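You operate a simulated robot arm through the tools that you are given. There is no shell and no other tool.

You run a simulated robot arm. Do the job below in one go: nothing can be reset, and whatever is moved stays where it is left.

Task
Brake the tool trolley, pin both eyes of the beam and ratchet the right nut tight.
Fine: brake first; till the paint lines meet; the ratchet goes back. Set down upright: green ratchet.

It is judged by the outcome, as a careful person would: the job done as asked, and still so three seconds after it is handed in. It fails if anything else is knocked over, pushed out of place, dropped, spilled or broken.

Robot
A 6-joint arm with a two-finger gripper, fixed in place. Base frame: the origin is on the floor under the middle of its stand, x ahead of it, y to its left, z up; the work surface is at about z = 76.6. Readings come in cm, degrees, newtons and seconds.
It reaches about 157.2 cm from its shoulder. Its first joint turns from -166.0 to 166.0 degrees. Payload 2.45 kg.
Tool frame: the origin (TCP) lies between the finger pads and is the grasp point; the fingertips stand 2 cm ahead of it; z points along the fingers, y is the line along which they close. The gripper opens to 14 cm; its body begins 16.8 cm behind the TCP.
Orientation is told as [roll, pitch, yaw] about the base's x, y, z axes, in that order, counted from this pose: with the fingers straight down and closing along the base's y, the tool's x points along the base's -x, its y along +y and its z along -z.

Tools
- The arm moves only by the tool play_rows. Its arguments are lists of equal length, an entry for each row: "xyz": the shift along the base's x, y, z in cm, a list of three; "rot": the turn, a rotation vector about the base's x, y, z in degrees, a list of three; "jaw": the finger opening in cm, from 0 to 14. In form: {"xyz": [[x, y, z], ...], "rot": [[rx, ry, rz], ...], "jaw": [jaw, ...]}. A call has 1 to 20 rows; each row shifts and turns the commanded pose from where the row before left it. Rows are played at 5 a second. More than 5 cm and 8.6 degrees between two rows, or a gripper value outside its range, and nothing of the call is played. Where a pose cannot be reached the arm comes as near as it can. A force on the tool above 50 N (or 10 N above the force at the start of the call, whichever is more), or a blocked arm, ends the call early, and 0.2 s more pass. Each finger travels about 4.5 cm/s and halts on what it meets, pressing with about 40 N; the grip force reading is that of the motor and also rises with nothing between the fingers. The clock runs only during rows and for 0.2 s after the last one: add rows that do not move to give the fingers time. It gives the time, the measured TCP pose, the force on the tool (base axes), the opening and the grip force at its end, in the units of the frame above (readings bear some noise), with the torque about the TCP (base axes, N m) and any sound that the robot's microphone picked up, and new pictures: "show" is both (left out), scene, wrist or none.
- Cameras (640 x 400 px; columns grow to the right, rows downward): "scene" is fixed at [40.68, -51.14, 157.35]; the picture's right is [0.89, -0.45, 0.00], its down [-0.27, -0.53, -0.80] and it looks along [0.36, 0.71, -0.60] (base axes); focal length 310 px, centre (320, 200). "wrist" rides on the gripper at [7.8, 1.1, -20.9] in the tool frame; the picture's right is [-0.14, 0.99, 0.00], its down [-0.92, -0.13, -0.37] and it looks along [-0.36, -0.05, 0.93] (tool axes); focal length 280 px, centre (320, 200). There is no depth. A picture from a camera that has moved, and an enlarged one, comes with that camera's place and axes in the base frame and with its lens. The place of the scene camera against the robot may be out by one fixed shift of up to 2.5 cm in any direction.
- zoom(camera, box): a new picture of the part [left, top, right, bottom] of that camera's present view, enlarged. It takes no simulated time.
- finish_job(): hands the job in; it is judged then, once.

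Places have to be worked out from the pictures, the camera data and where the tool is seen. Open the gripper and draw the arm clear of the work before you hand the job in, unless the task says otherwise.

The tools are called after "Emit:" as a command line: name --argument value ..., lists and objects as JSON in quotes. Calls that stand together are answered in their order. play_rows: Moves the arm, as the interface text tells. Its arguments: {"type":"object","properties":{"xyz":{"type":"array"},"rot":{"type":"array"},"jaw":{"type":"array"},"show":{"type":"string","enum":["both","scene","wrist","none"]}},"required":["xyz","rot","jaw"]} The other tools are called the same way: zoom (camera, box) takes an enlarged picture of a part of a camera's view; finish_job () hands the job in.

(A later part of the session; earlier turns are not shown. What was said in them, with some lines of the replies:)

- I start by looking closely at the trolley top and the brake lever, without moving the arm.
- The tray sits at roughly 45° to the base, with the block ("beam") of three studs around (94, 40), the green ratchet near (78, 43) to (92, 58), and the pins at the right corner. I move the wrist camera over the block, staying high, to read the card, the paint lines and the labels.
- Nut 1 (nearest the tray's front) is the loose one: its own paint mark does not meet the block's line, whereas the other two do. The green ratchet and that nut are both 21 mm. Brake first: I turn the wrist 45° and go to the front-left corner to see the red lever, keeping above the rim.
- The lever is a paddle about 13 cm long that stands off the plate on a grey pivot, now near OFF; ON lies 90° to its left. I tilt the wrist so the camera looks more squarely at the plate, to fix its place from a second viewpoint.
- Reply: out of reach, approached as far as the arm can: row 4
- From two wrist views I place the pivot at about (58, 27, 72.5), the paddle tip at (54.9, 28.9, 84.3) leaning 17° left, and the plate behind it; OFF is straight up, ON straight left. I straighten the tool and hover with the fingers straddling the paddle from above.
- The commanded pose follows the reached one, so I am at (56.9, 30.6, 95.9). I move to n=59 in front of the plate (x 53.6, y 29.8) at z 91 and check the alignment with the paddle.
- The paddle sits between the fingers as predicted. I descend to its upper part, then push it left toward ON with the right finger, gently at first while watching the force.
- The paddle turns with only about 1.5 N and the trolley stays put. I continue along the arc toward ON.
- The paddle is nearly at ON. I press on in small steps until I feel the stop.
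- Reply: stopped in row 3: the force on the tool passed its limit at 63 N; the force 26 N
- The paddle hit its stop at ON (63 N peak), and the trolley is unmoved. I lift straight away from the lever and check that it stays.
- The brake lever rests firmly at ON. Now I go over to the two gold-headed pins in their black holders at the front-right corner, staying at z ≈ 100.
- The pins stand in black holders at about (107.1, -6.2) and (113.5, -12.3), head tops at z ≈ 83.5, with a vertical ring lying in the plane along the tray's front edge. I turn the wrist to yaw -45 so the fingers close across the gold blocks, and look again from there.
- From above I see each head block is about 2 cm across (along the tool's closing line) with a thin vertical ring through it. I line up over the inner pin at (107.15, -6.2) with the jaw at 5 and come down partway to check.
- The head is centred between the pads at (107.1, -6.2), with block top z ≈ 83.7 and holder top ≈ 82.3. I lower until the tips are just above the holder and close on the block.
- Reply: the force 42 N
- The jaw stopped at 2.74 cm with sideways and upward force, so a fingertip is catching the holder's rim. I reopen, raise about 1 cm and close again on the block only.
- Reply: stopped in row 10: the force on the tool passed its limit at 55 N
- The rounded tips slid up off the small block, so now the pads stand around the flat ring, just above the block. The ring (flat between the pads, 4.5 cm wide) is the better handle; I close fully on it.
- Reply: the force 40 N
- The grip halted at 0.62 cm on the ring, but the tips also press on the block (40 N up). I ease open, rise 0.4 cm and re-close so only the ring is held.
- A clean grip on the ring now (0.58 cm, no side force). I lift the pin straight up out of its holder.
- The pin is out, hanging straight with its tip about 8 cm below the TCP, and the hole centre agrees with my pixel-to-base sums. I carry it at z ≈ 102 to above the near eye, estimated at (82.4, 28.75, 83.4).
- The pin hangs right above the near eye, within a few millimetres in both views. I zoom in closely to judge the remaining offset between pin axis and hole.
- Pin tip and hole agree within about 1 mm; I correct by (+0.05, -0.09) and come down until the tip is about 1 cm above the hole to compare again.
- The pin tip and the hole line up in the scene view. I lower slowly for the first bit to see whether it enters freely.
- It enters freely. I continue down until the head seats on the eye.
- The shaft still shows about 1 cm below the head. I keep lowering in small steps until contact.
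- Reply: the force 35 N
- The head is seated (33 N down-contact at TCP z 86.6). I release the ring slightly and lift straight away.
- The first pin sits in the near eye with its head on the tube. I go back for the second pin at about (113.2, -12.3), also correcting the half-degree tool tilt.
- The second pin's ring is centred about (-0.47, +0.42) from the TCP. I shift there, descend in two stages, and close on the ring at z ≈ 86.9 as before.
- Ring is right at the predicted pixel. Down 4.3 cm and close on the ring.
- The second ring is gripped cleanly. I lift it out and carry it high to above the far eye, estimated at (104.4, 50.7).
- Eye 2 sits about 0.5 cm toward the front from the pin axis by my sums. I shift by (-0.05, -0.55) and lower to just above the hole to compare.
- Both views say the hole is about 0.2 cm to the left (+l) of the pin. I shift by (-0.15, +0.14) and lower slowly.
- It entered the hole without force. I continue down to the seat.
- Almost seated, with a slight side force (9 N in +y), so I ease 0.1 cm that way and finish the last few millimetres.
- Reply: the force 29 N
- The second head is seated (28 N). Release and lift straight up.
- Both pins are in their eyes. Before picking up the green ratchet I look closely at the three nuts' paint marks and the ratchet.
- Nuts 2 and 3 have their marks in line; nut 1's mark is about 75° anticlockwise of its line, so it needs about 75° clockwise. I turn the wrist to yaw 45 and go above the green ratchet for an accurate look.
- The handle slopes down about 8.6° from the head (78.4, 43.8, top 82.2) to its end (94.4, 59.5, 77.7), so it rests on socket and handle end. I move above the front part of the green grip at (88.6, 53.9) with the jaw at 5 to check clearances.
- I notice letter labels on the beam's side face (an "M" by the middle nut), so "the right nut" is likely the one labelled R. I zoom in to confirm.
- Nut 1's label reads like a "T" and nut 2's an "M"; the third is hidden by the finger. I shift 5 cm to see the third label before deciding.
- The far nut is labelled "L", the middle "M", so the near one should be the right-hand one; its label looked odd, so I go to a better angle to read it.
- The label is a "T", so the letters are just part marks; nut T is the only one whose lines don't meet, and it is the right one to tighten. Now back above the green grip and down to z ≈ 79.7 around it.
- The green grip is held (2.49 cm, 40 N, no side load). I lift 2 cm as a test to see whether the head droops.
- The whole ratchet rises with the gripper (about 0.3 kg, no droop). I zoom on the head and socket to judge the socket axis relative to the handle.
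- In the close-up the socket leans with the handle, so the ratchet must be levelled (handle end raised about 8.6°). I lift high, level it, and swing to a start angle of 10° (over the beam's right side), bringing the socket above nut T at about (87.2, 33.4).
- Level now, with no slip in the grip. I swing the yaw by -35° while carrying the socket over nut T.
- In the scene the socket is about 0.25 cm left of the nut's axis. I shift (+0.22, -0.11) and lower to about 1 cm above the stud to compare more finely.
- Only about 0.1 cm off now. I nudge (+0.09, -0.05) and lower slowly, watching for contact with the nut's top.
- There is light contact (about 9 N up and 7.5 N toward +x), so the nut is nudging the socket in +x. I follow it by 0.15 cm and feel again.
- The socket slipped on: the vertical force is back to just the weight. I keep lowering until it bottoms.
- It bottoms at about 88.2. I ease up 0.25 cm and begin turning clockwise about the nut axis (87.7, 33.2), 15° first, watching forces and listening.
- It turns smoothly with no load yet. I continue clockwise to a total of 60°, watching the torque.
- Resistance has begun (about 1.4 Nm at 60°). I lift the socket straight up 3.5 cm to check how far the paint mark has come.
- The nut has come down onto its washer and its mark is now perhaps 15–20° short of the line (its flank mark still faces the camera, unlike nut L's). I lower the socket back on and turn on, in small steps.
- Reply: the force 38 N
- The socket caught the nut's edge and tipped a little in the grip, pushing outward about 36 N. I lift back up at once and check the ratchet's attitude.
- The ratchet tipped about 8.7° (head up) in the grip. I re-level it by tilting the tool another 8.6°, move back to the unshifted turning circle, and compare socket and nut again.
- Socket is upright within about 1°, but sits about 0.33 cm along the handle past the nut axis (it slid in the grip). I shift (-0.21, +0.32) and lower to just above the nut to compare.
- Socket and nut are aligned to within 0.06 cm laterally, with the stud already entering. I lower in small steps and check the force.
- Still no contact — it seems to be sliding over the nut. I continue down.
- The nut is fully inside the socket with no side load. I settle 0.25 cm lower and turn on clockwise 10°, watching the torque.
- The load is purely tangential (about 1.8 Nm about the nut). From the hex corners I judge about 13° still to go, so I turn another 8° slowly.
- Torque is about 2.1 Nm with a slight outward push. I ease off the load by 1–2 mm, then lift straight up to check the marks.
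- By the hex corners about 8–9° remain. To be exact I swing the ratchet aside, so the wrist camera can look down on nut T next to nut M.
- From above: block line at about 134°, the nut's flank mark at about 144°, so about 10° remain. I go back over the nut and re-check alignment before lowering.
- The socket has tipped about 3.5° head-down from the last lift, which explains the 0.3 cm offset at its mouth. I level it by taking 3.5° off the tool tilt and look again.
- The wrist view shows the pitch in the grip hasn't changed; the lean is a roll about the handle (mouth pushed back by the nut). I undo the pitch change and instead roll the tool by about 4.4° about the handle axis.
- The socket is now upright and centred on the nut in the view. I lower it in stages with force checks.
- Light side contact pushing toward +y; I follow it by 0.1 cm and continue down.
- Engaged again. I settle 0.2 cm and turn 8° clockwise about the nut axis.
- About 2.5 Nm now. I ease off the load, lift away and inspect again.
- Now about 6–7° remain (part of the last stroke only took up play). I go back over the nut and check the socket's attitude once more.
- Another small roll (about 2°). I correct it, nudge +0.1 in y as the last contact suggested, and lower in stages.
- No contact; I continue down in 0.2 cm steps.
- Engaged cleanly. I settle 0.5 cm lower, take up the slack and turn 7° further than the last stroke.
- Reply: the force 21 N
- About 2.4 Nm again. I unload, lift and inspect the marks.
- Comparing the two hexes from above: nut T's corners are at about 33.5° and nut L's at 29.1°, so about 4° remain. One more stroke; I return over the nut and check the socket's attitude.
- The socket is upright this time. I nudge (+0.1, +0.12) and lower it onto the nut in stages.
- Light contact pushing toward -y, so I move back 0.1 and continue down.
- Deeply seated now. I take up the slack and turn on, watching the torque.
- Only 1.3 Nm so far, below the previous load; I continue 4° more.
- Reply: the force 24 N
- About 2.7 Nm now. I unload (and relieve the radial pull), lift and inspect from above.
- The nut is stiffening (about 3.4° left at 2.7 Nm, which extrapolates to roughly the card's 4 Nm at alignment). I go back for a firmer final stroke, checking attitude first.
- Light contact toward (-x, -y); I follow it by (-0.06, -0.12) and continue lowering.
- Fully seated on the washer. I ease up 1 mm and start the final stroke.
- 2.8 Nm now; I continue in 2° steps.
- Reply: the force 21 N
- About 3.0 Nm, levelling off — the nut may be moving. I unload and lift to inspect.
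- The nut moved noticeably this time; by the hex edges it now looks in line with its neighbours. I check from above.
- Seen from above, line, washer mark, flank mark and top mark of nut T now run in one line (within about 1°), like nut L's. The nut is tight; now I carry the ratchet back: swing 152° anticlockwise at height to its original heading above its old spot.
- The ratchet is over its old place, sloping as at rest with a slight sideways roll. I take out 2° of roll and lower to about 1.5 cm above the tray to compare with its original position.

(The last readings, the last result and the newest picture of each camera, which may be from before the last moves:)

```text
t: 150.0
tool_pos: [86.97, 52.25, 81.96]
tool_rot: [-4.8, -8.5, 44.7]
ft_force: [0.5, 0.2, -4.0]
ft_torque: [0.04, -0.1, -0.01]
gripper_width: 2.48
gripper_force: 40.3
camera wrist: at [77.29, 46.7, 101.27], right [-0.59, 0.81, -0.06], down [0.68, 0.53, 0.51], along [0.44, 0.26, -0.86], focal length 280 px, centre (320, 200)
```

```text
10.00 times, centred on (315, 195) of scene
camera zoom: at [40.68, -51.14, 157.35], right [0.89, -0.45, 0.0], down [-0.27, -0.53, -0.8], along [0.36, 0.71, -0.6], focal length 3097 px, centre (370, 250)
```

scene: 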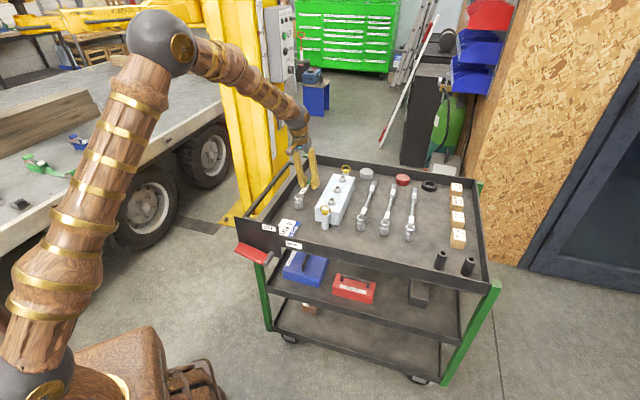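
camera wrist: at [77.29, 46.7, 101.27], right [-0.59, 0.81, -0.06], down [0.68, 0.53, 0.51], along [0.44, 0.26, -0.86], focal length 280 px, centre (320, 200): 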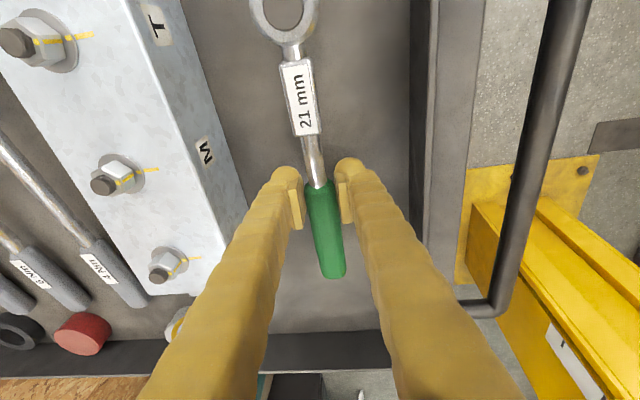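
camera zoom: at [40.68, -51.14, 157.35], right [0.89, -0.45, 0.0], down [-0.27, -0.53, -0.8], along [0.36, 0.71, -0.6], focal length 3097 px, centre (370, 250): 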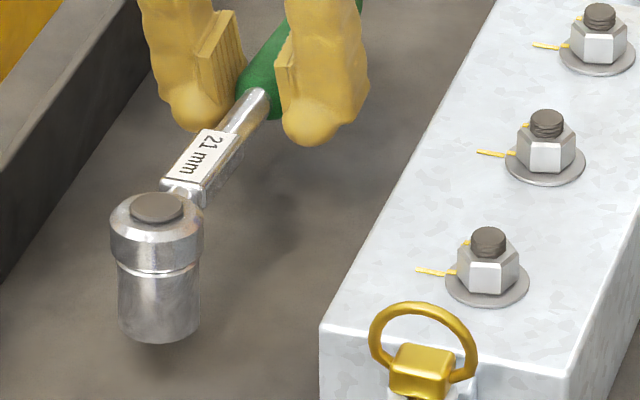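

Position agrees with the original within a few millimetres, about 1.2 cm still to go. I lower gently until it touches the tray.

Emit:
play_rows --xyz '[[0, 0, -0.4], [0, 0, -0.3], [0, 0, -0.2], [0, 0, -0.1], [0, 0, 0]]' --rot '[[0, 0, 0], [0, 0, 0], [0, 0, 0], [0, 0, 0], [0, 0, 0]]' --jaw '[1.5, 1.5, 1.5, 1.5, 1.5]' --show "none"

Emit:
zoom --camera "scene" --box '[285, 175, 345, 215]'

```text
t: 151.2
tool_pos: [87.01, 52.35, 80.7]
tool_rot: [-4.7, -8.5, 44.8]
ft_force: [0.3, 0.2, -3.7]
ft_torque: [0.08, -0.08, 0.01]
gripper_width: 2.5
gripper_force: 40.0
```

```text
10.00 times, centred on (315, 195) of scene
camera zoom: at [40.68, -51.14, 157.35], right [0.89, -0.45, 0.0], down [-0.27, -0.53, -0.8], along [0.36, 0.71, -0.6], focal length 3097 px, centre (370, 250)
```

zoom: 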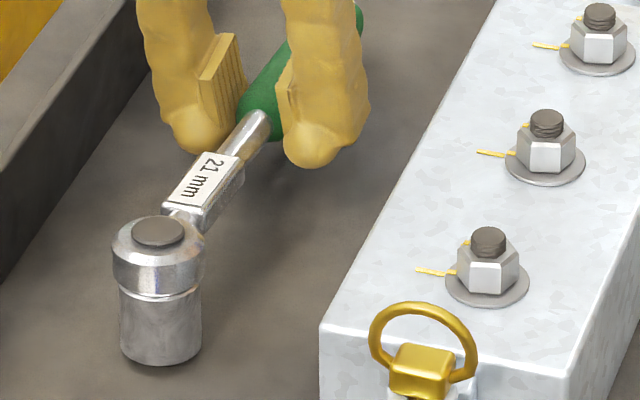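

Emit:
play_rows --xyz '[[0, 0, -0.1], [0, 0, -0.1], [0, 0, -0.1], [0, 0, 0]]' --rot '[[0, 0, 0], [0, 0, 0], [0, 0, 0], [0, 0, 0]]' --jaw '[1.5, 1.5, 1.5, 1.5]' --show "none"

Emit:
zoom --camera "wrist" --box '[240, 120, 400, 300]'

```text
t: 152.2
tool_pos: [86.96, 52.25, 80.47]
tool_rot: [-4.7, -8.6, 44.6]
ft_force: [4.0, 2.4, 8.3]
ft_torque: [-0.71, 0.85, 0.05]
gripper_width: 2.5
gripper_force: 39.8
```

```text
2.22 times, centred on (320, 210) of wrist
camera zoom: at [77.33, 46.72, 99.8], right [-0.59, 0.81, -0.06], down [0.68, 0.53, 0.51], along [0.44, 0.26, -0.86], focal length 623 px, centre (320, 178)
```

zoom: 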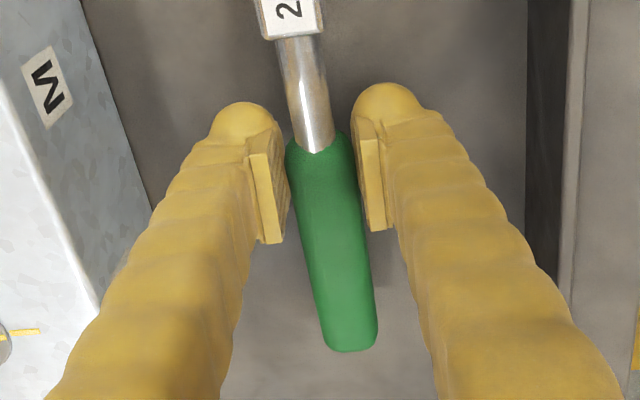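

The socket has touched (about 12 N) but the handle end has not. I pivot the handle end down 1.5° about the socket to set both down gently.

Emit:
play_rows --xyz '[[0, 0, -0.15], [0, 0, 0]]' --rot '[[-1.06, 1.06, 0], [0, 0, 0]]' --jaw '[1.5, 1.5]' --show "none"

```text
t: 152.8
tool_pos: [86.94, 52.3, 80.14]
tool_rot: [-4.7, -6.9, 44.8]
ft_force: [-0.6, 0.5, -3.8]
ft_torque: [0.06, -0.08, 0.0]
gripper_width: 2.49
gripper_force: 40.2
```

Emit:
play_rows --xyz '[[0, 0, -0.1], [0, 0, -0.1], [0, 0, 0]]' --rot '[[0, 0, 0], [0, 0, 0], [0, 0, 0]]' --jaw '[1.5, 1.5, 1.5]' --show "none"

```text
t: 153.6
tool_pos: [86.94, 52.36, 80.1]
tool_rot: [-4.7, -7.0, 44.7]
ft_force: [-2.4, -0.7, 4.3]
ft_torque: [-0.54, 0.72, -0.05]
gripper_width: 2.48
gripper_force: 40.4
```

Emit:
play_rows --xyz '[[0, 0, -0.25], [0, 0, 0]]' --rot '[[-1.06, 1.06, 0], [0, 0, 0]]' --jaw '[1.5, 1.5]' --show "none"

Emit:
zoom --camera "scene" --box '[285, 165, 345, 210]'

```text
t: 154.2
tool_pos: [86.98, 52.35, 80.02]
tool_rot: [-4.9, -5.6, 44.8]
ft_force: [0.4, -4.5, 24.3]
ft_torque: [0.06, 0.22, -0.02]
gripper_width: 2.48
gripper_force: 40.2
```

```text
8.89 times, centred on (315, 188) of scene
camera zoom: at [40.68, -51.14, 157.35], right [0.89, -0.45, 0.0], down [-0.27, -0.53, -0.8], along [0.36, 0.71, -0.6], focal length 2753 px, centre (364, 311)
```

zoom: 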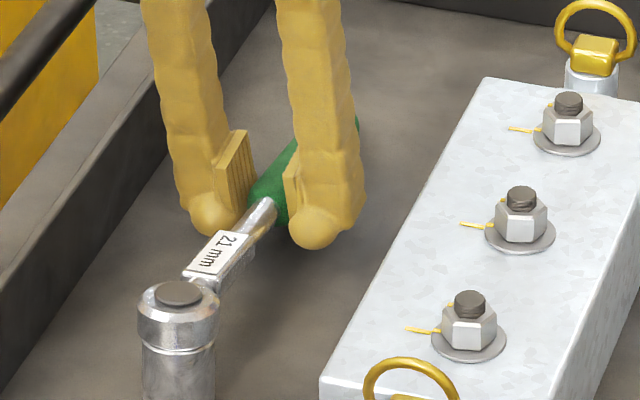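

Both ends now bear on the tray evenly. I relieve the press by 1.5 mm and open the gripper.

Emit:
play_rows --xyz '[[0, 0, 0.15], [0, 0, 0], [0, 0, 0], [0, 0, 0], [0, 0, 0], [0, 0, 0]]' --rot '[[0, 0, 0], [0, 0, 0], [0, 0, 0], [0, 0, 0], [0, 0, 0], [0, 0, 0]]' --jaw '[1.5, 2.5, 3.2, 4, 5, 5]'

Emit:
zoom --camera "scene" --box '[270, 145, 340, 225]'

Emit:
zoom --camera "wrist" --box '[220, 0, 420, 300]'

```text
t: 155.6
tool_pos: [87.03, 52.26, 80.01]
tool_rot: [-4.8, -5.5, 44.6]
ft_force: [0.3, -0.1, 0.7]
ft_torque: [0.0, -0.01, 0.0]
gripper_width: 5.02
gripper_force: 0.0
camera wrist: at [78.11, 47.44, 99.88], right [-0.59, 0.8, -0.07], down [0.69, 0.55, 0.46], along [0.41, 0.23, -0.88], focal length 280 px, centre (320, 200)
```

scene: 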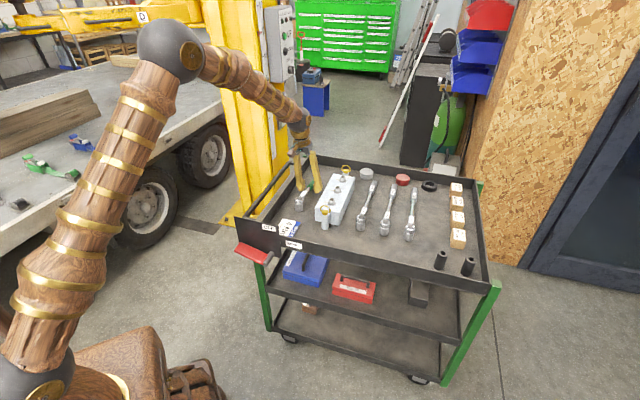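
wrist: 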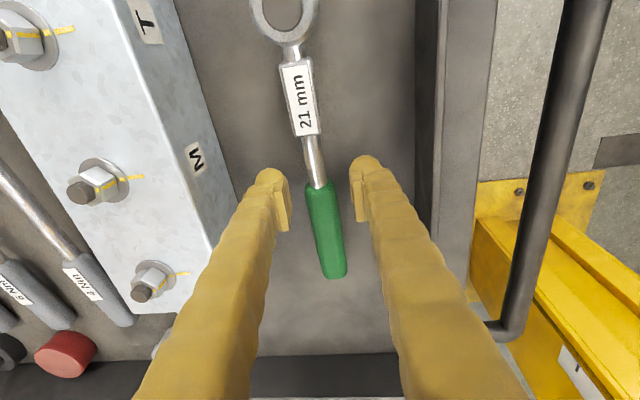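

```text
5.00 times, centred on (305, 185) of scene
camera zoom: at [40.68, -51.14, 157.35], right [0.89, -0.45, 0.0], down [-0.27, -0.53, -0.8], along [0.36, 0.71, -0.6], focal length 1549 px, centre (395, 275)
```

zoom: 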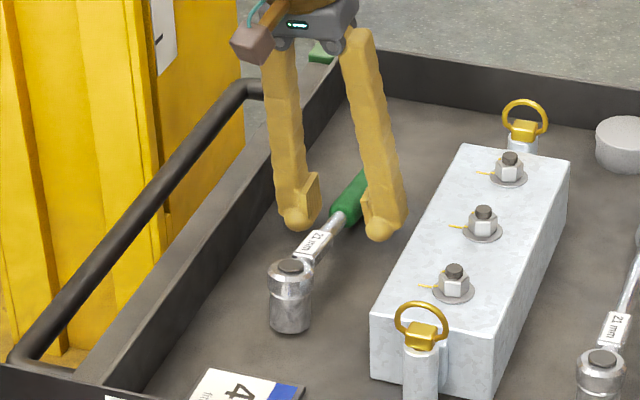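

```text
1.33 times, centred on (320, 150) of wrist
camera zoom: at [78.11, 47.44, 99.88], right [-0.59, 0.8, -0.07], down [0.69, 0.55, 0.46], along [0.41, 0.23, -0.88], focal length 374 px, centre (320, 267)
```

zoom: 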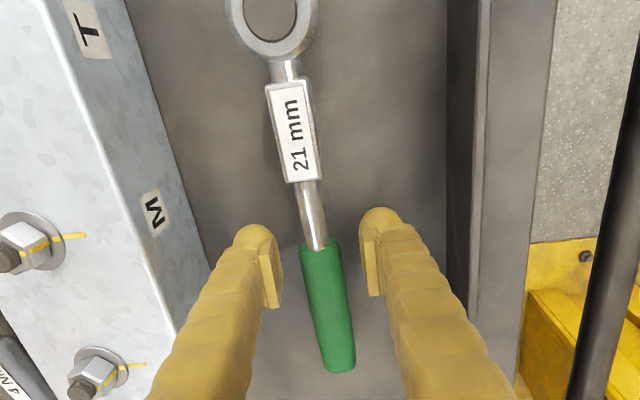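

The ratchet stands exactly where it was (head and socket at the same pixels as originally). I lift the open gripper straight up and clear.

Emit:
play_rows --xyz '[[0, 0, 1], [0, 0, 2], [0, 0, 3], [0, 0, 5], [0, 0, 5], [0, 0, 5], [0, 0, 0]]' --rot '[[0, 0, 0], [0, 0, 0], [0, 0, 0], [0, 0, 0], [0, 0, 0], [0, 0, 0], [0, 0, 0]]' --jaw '[5, 5, 5, 5, 6, 7, 7]'

Emit:
zoom --camera "scene" --box '[270, 155, 370, 235]'

Emit:
zoom --camera "scene" --box '[325, 190, 349, 214]'

```text
t: 157.2
tool_pos: [87.08, 52.05, 101.01]
tool_rot: [-4.7, -5.5, 44.7]
ft_force: [0.4, -0.6, 0.1]
ft_torque: [0.05, 0.03, -0.03]
gripper_width: 7.01
gripper_force: 0.0
camera wrist: at [78.23, 47.19, 120.92], right [-0.59, 0.8, -0.07], down [0.69, 0.55, 0.46], along [0.41, 0.23, -0.88], focal length 280 px, centre (320, 200)
```

scene: 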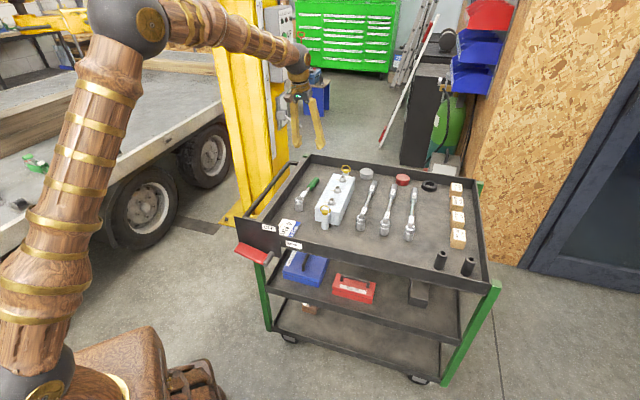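
wrist: 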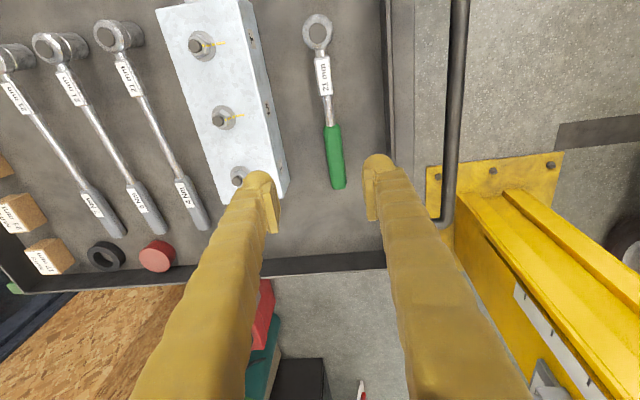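

```text
5.00 times, centred on (320, 195) of scene
camera zoom: at [40.68, -51.14, 157.35], right [0.89, -0.45, 0.0], down [-0.27, -0.53, -0.8], along [0.36, 0.71, -0.6], focal length 1549 px, centre (320, 225)
```

zoom: 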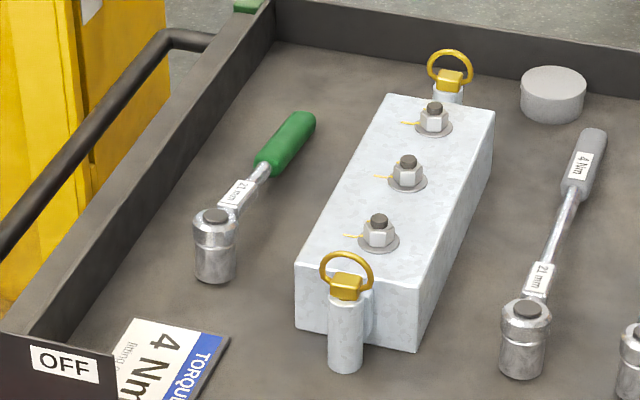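

```text
16.00 times, centred on (337, 202) of scene
camera zoom: at [40.68, -51.14, 157.35], right [0.89, -0.45, 0.0], down [-0.27, -0.53, -0.8], along [0.36, 0.71, -0.6], focal length 4956 px, centre (48, 168)
```

zoom: 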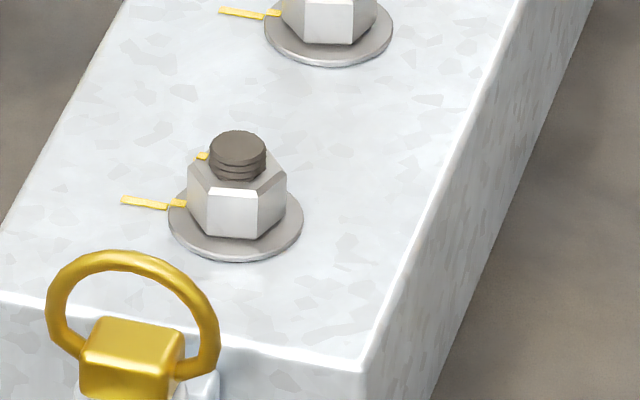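

The ratchet, beam and pins all stand properly. I take one more close look at nut T's marks with the view now clear.

Emit:
zoom --camera "wrist" --box '[180, 20, 250, 70]'

Emit:
zoom --camera "wrist" --box '[200, 90, 270, 140]'

Emit:
zoom --camera "scene" --box '[230, 205, 310, 275]'

```text
8.00 times, centred on (215, 45) of wrist
camera zoom: at [78.23, 47.19, 120.92], right [-0.59, 0.8, -0.07], down [0.69, 0.55, 0.46], along [0.41, 0.23, -0.88], focal length 2243 px, centre (1160, 1440)
```

zoom: 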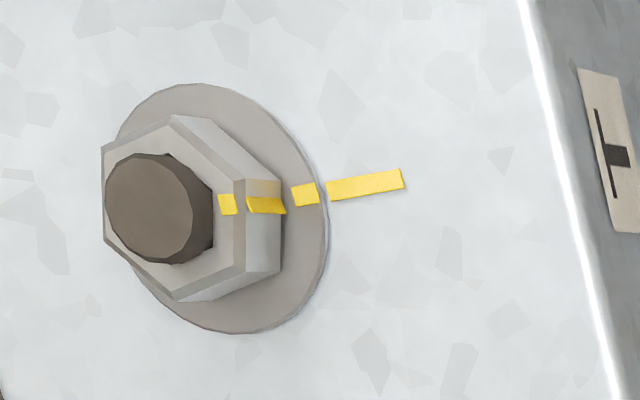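

```text
8.00 times, centred on (235, 115) of wrist
camera zoom: at [78.23, 47.19, 120.92], right [-0.59, 0.8, -0.07], down [0.69, 0.55, 0.46], along [0.41, 0.23, -0.88], focal length 2243 px, centre (1000, 880)
```

zoom: 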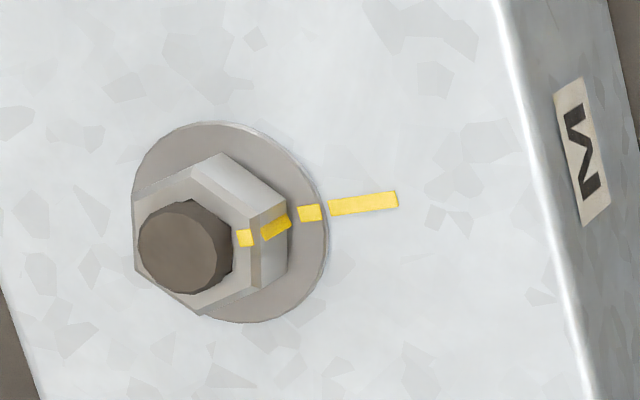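

```text
5.71 times, centred on (270, 240) of scene
camera zoom: at [40.68, -51.14, 157.35], right [0.89, -0.45, 0.0], down [-0.27, -0.53, -0.8], along [0.36, 0.71, -0.6], focal length 1770 px, centre (606, -29)
```

zoom: 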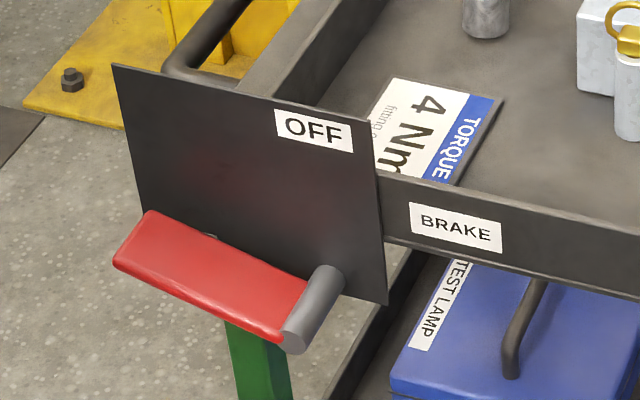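

Nut T's four marks run in one line just like nut M's (difference under 1°), the brake is ON, both pins are seated and the ratchet is back upright. I draw the open gripper up and back clear of the work.

Emit:
play_rows --xyz '[[0, 0, 4], [0, 0, 4], [0, 0, 4], [-2, -4, 0], [-2, -4, 0], [-2, -4, 0], [-2, -4, 0], [-2, -4, 0], [-2, -4, 0], [-2, -4, 0], [-2, -4, 0], [-2, -4, 0], [0, 0, 0]]' --rot '[[0, 0, 0], [0, 0, 0], [0, 0, 0], [0, 0, 0], [0, 0, 0], [0, 0, 0], [0, 0, 0], [0, 0, 0], [0, 0, 0], [0, 0, 0], [0, 0, 0], [0, 0, 0], [0, 0, 0]]' --jaw '[8, 10, 12, 14, 14, 14, 14, 14, 14, 14, 14, 14, 14]'

Emit:
zoom --camera "scene" --box '[230, 140, 510, 300]'

```text
t: 160.0
tool_pos: [69.06, 16.83, 112.82]
tool_rot: [-4.7, -5.5, 44.7]
ft_force: [-0.1, -0.2, -0.4]
ft_torque: [-0.04, -0.03, -0.01]
gripper_width: 13.99
gripper_force: 0.0
camera wrist: at [60.26, 11.88, 132.63], right [-0.59, 0.8, -0.07], down [0.69, 0.55, 0.46], along [0.41, 0.23, -0.88], focal length 280 px, centre (320, 200)
```

scene: 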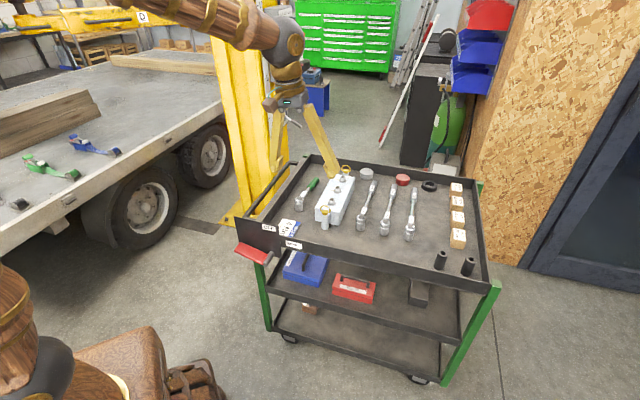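
wrist: 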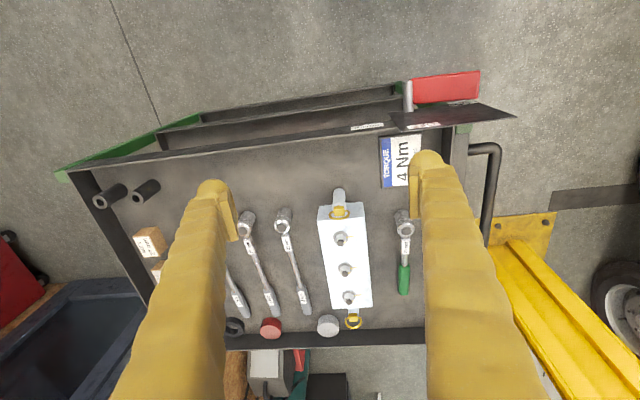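

```text
2.29 times, centred on (370, 220) of scene
camera zoom: at [40.68, -51.14, 157.35], right [0.89, -0.45, 0.0], down [-0.27, -0.53, -0.8], along [0.36, 0.71, -0.6], focal length 708 px, centre (206, 154)
```

zoom: 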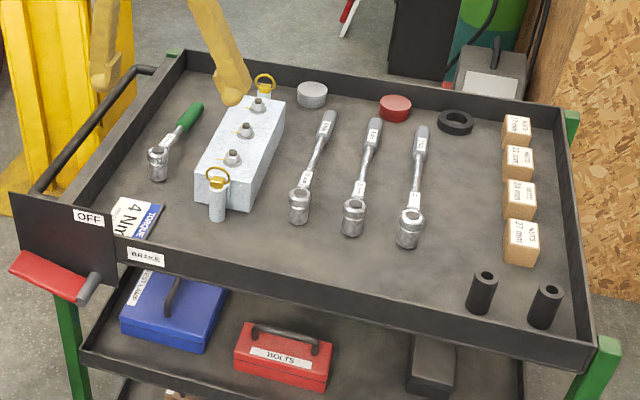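

The lever is at ON, both pins are seated, nut T's marks meet, the ratchet stands back in its place and everything else is untouched. The gripper is open and clear in front of the trolley, so I hand the job in.

Emit:
finish_job

```text
The job is handed in.
```

I finished the job and handed it in; I don't have the judgement back yet.

- **Brake:** the red lever was pushed to ON first, up against its stop, and it stayed there.
- **Pins:** both are in the beam's eyes with their heads down on the tubes.
- **Right nut:** none of the letters on the beam (T, M and L) means right. I took the nut at the T, because it was the only one whose paint lines did not meet. I tightened it with the green ratchet until its marks lined up like the other two, to within about 1° by eye. The highest torque I estimated was about 3 Nm, below the 4 Nm on the fitting card; I went by the lines, as you asked.
- **Ratchet:** it is back where it was, standing on its socket.

While I was re-seating the socket on the nut, the ratchet tipped a little in the grip, and I straightened it before carrying on. The turning also seems to have shifted the beam, or the whole trolley, by about 1 mm. Nothing was knocked over or dropped, and the gripper is open and clear of the trolley.
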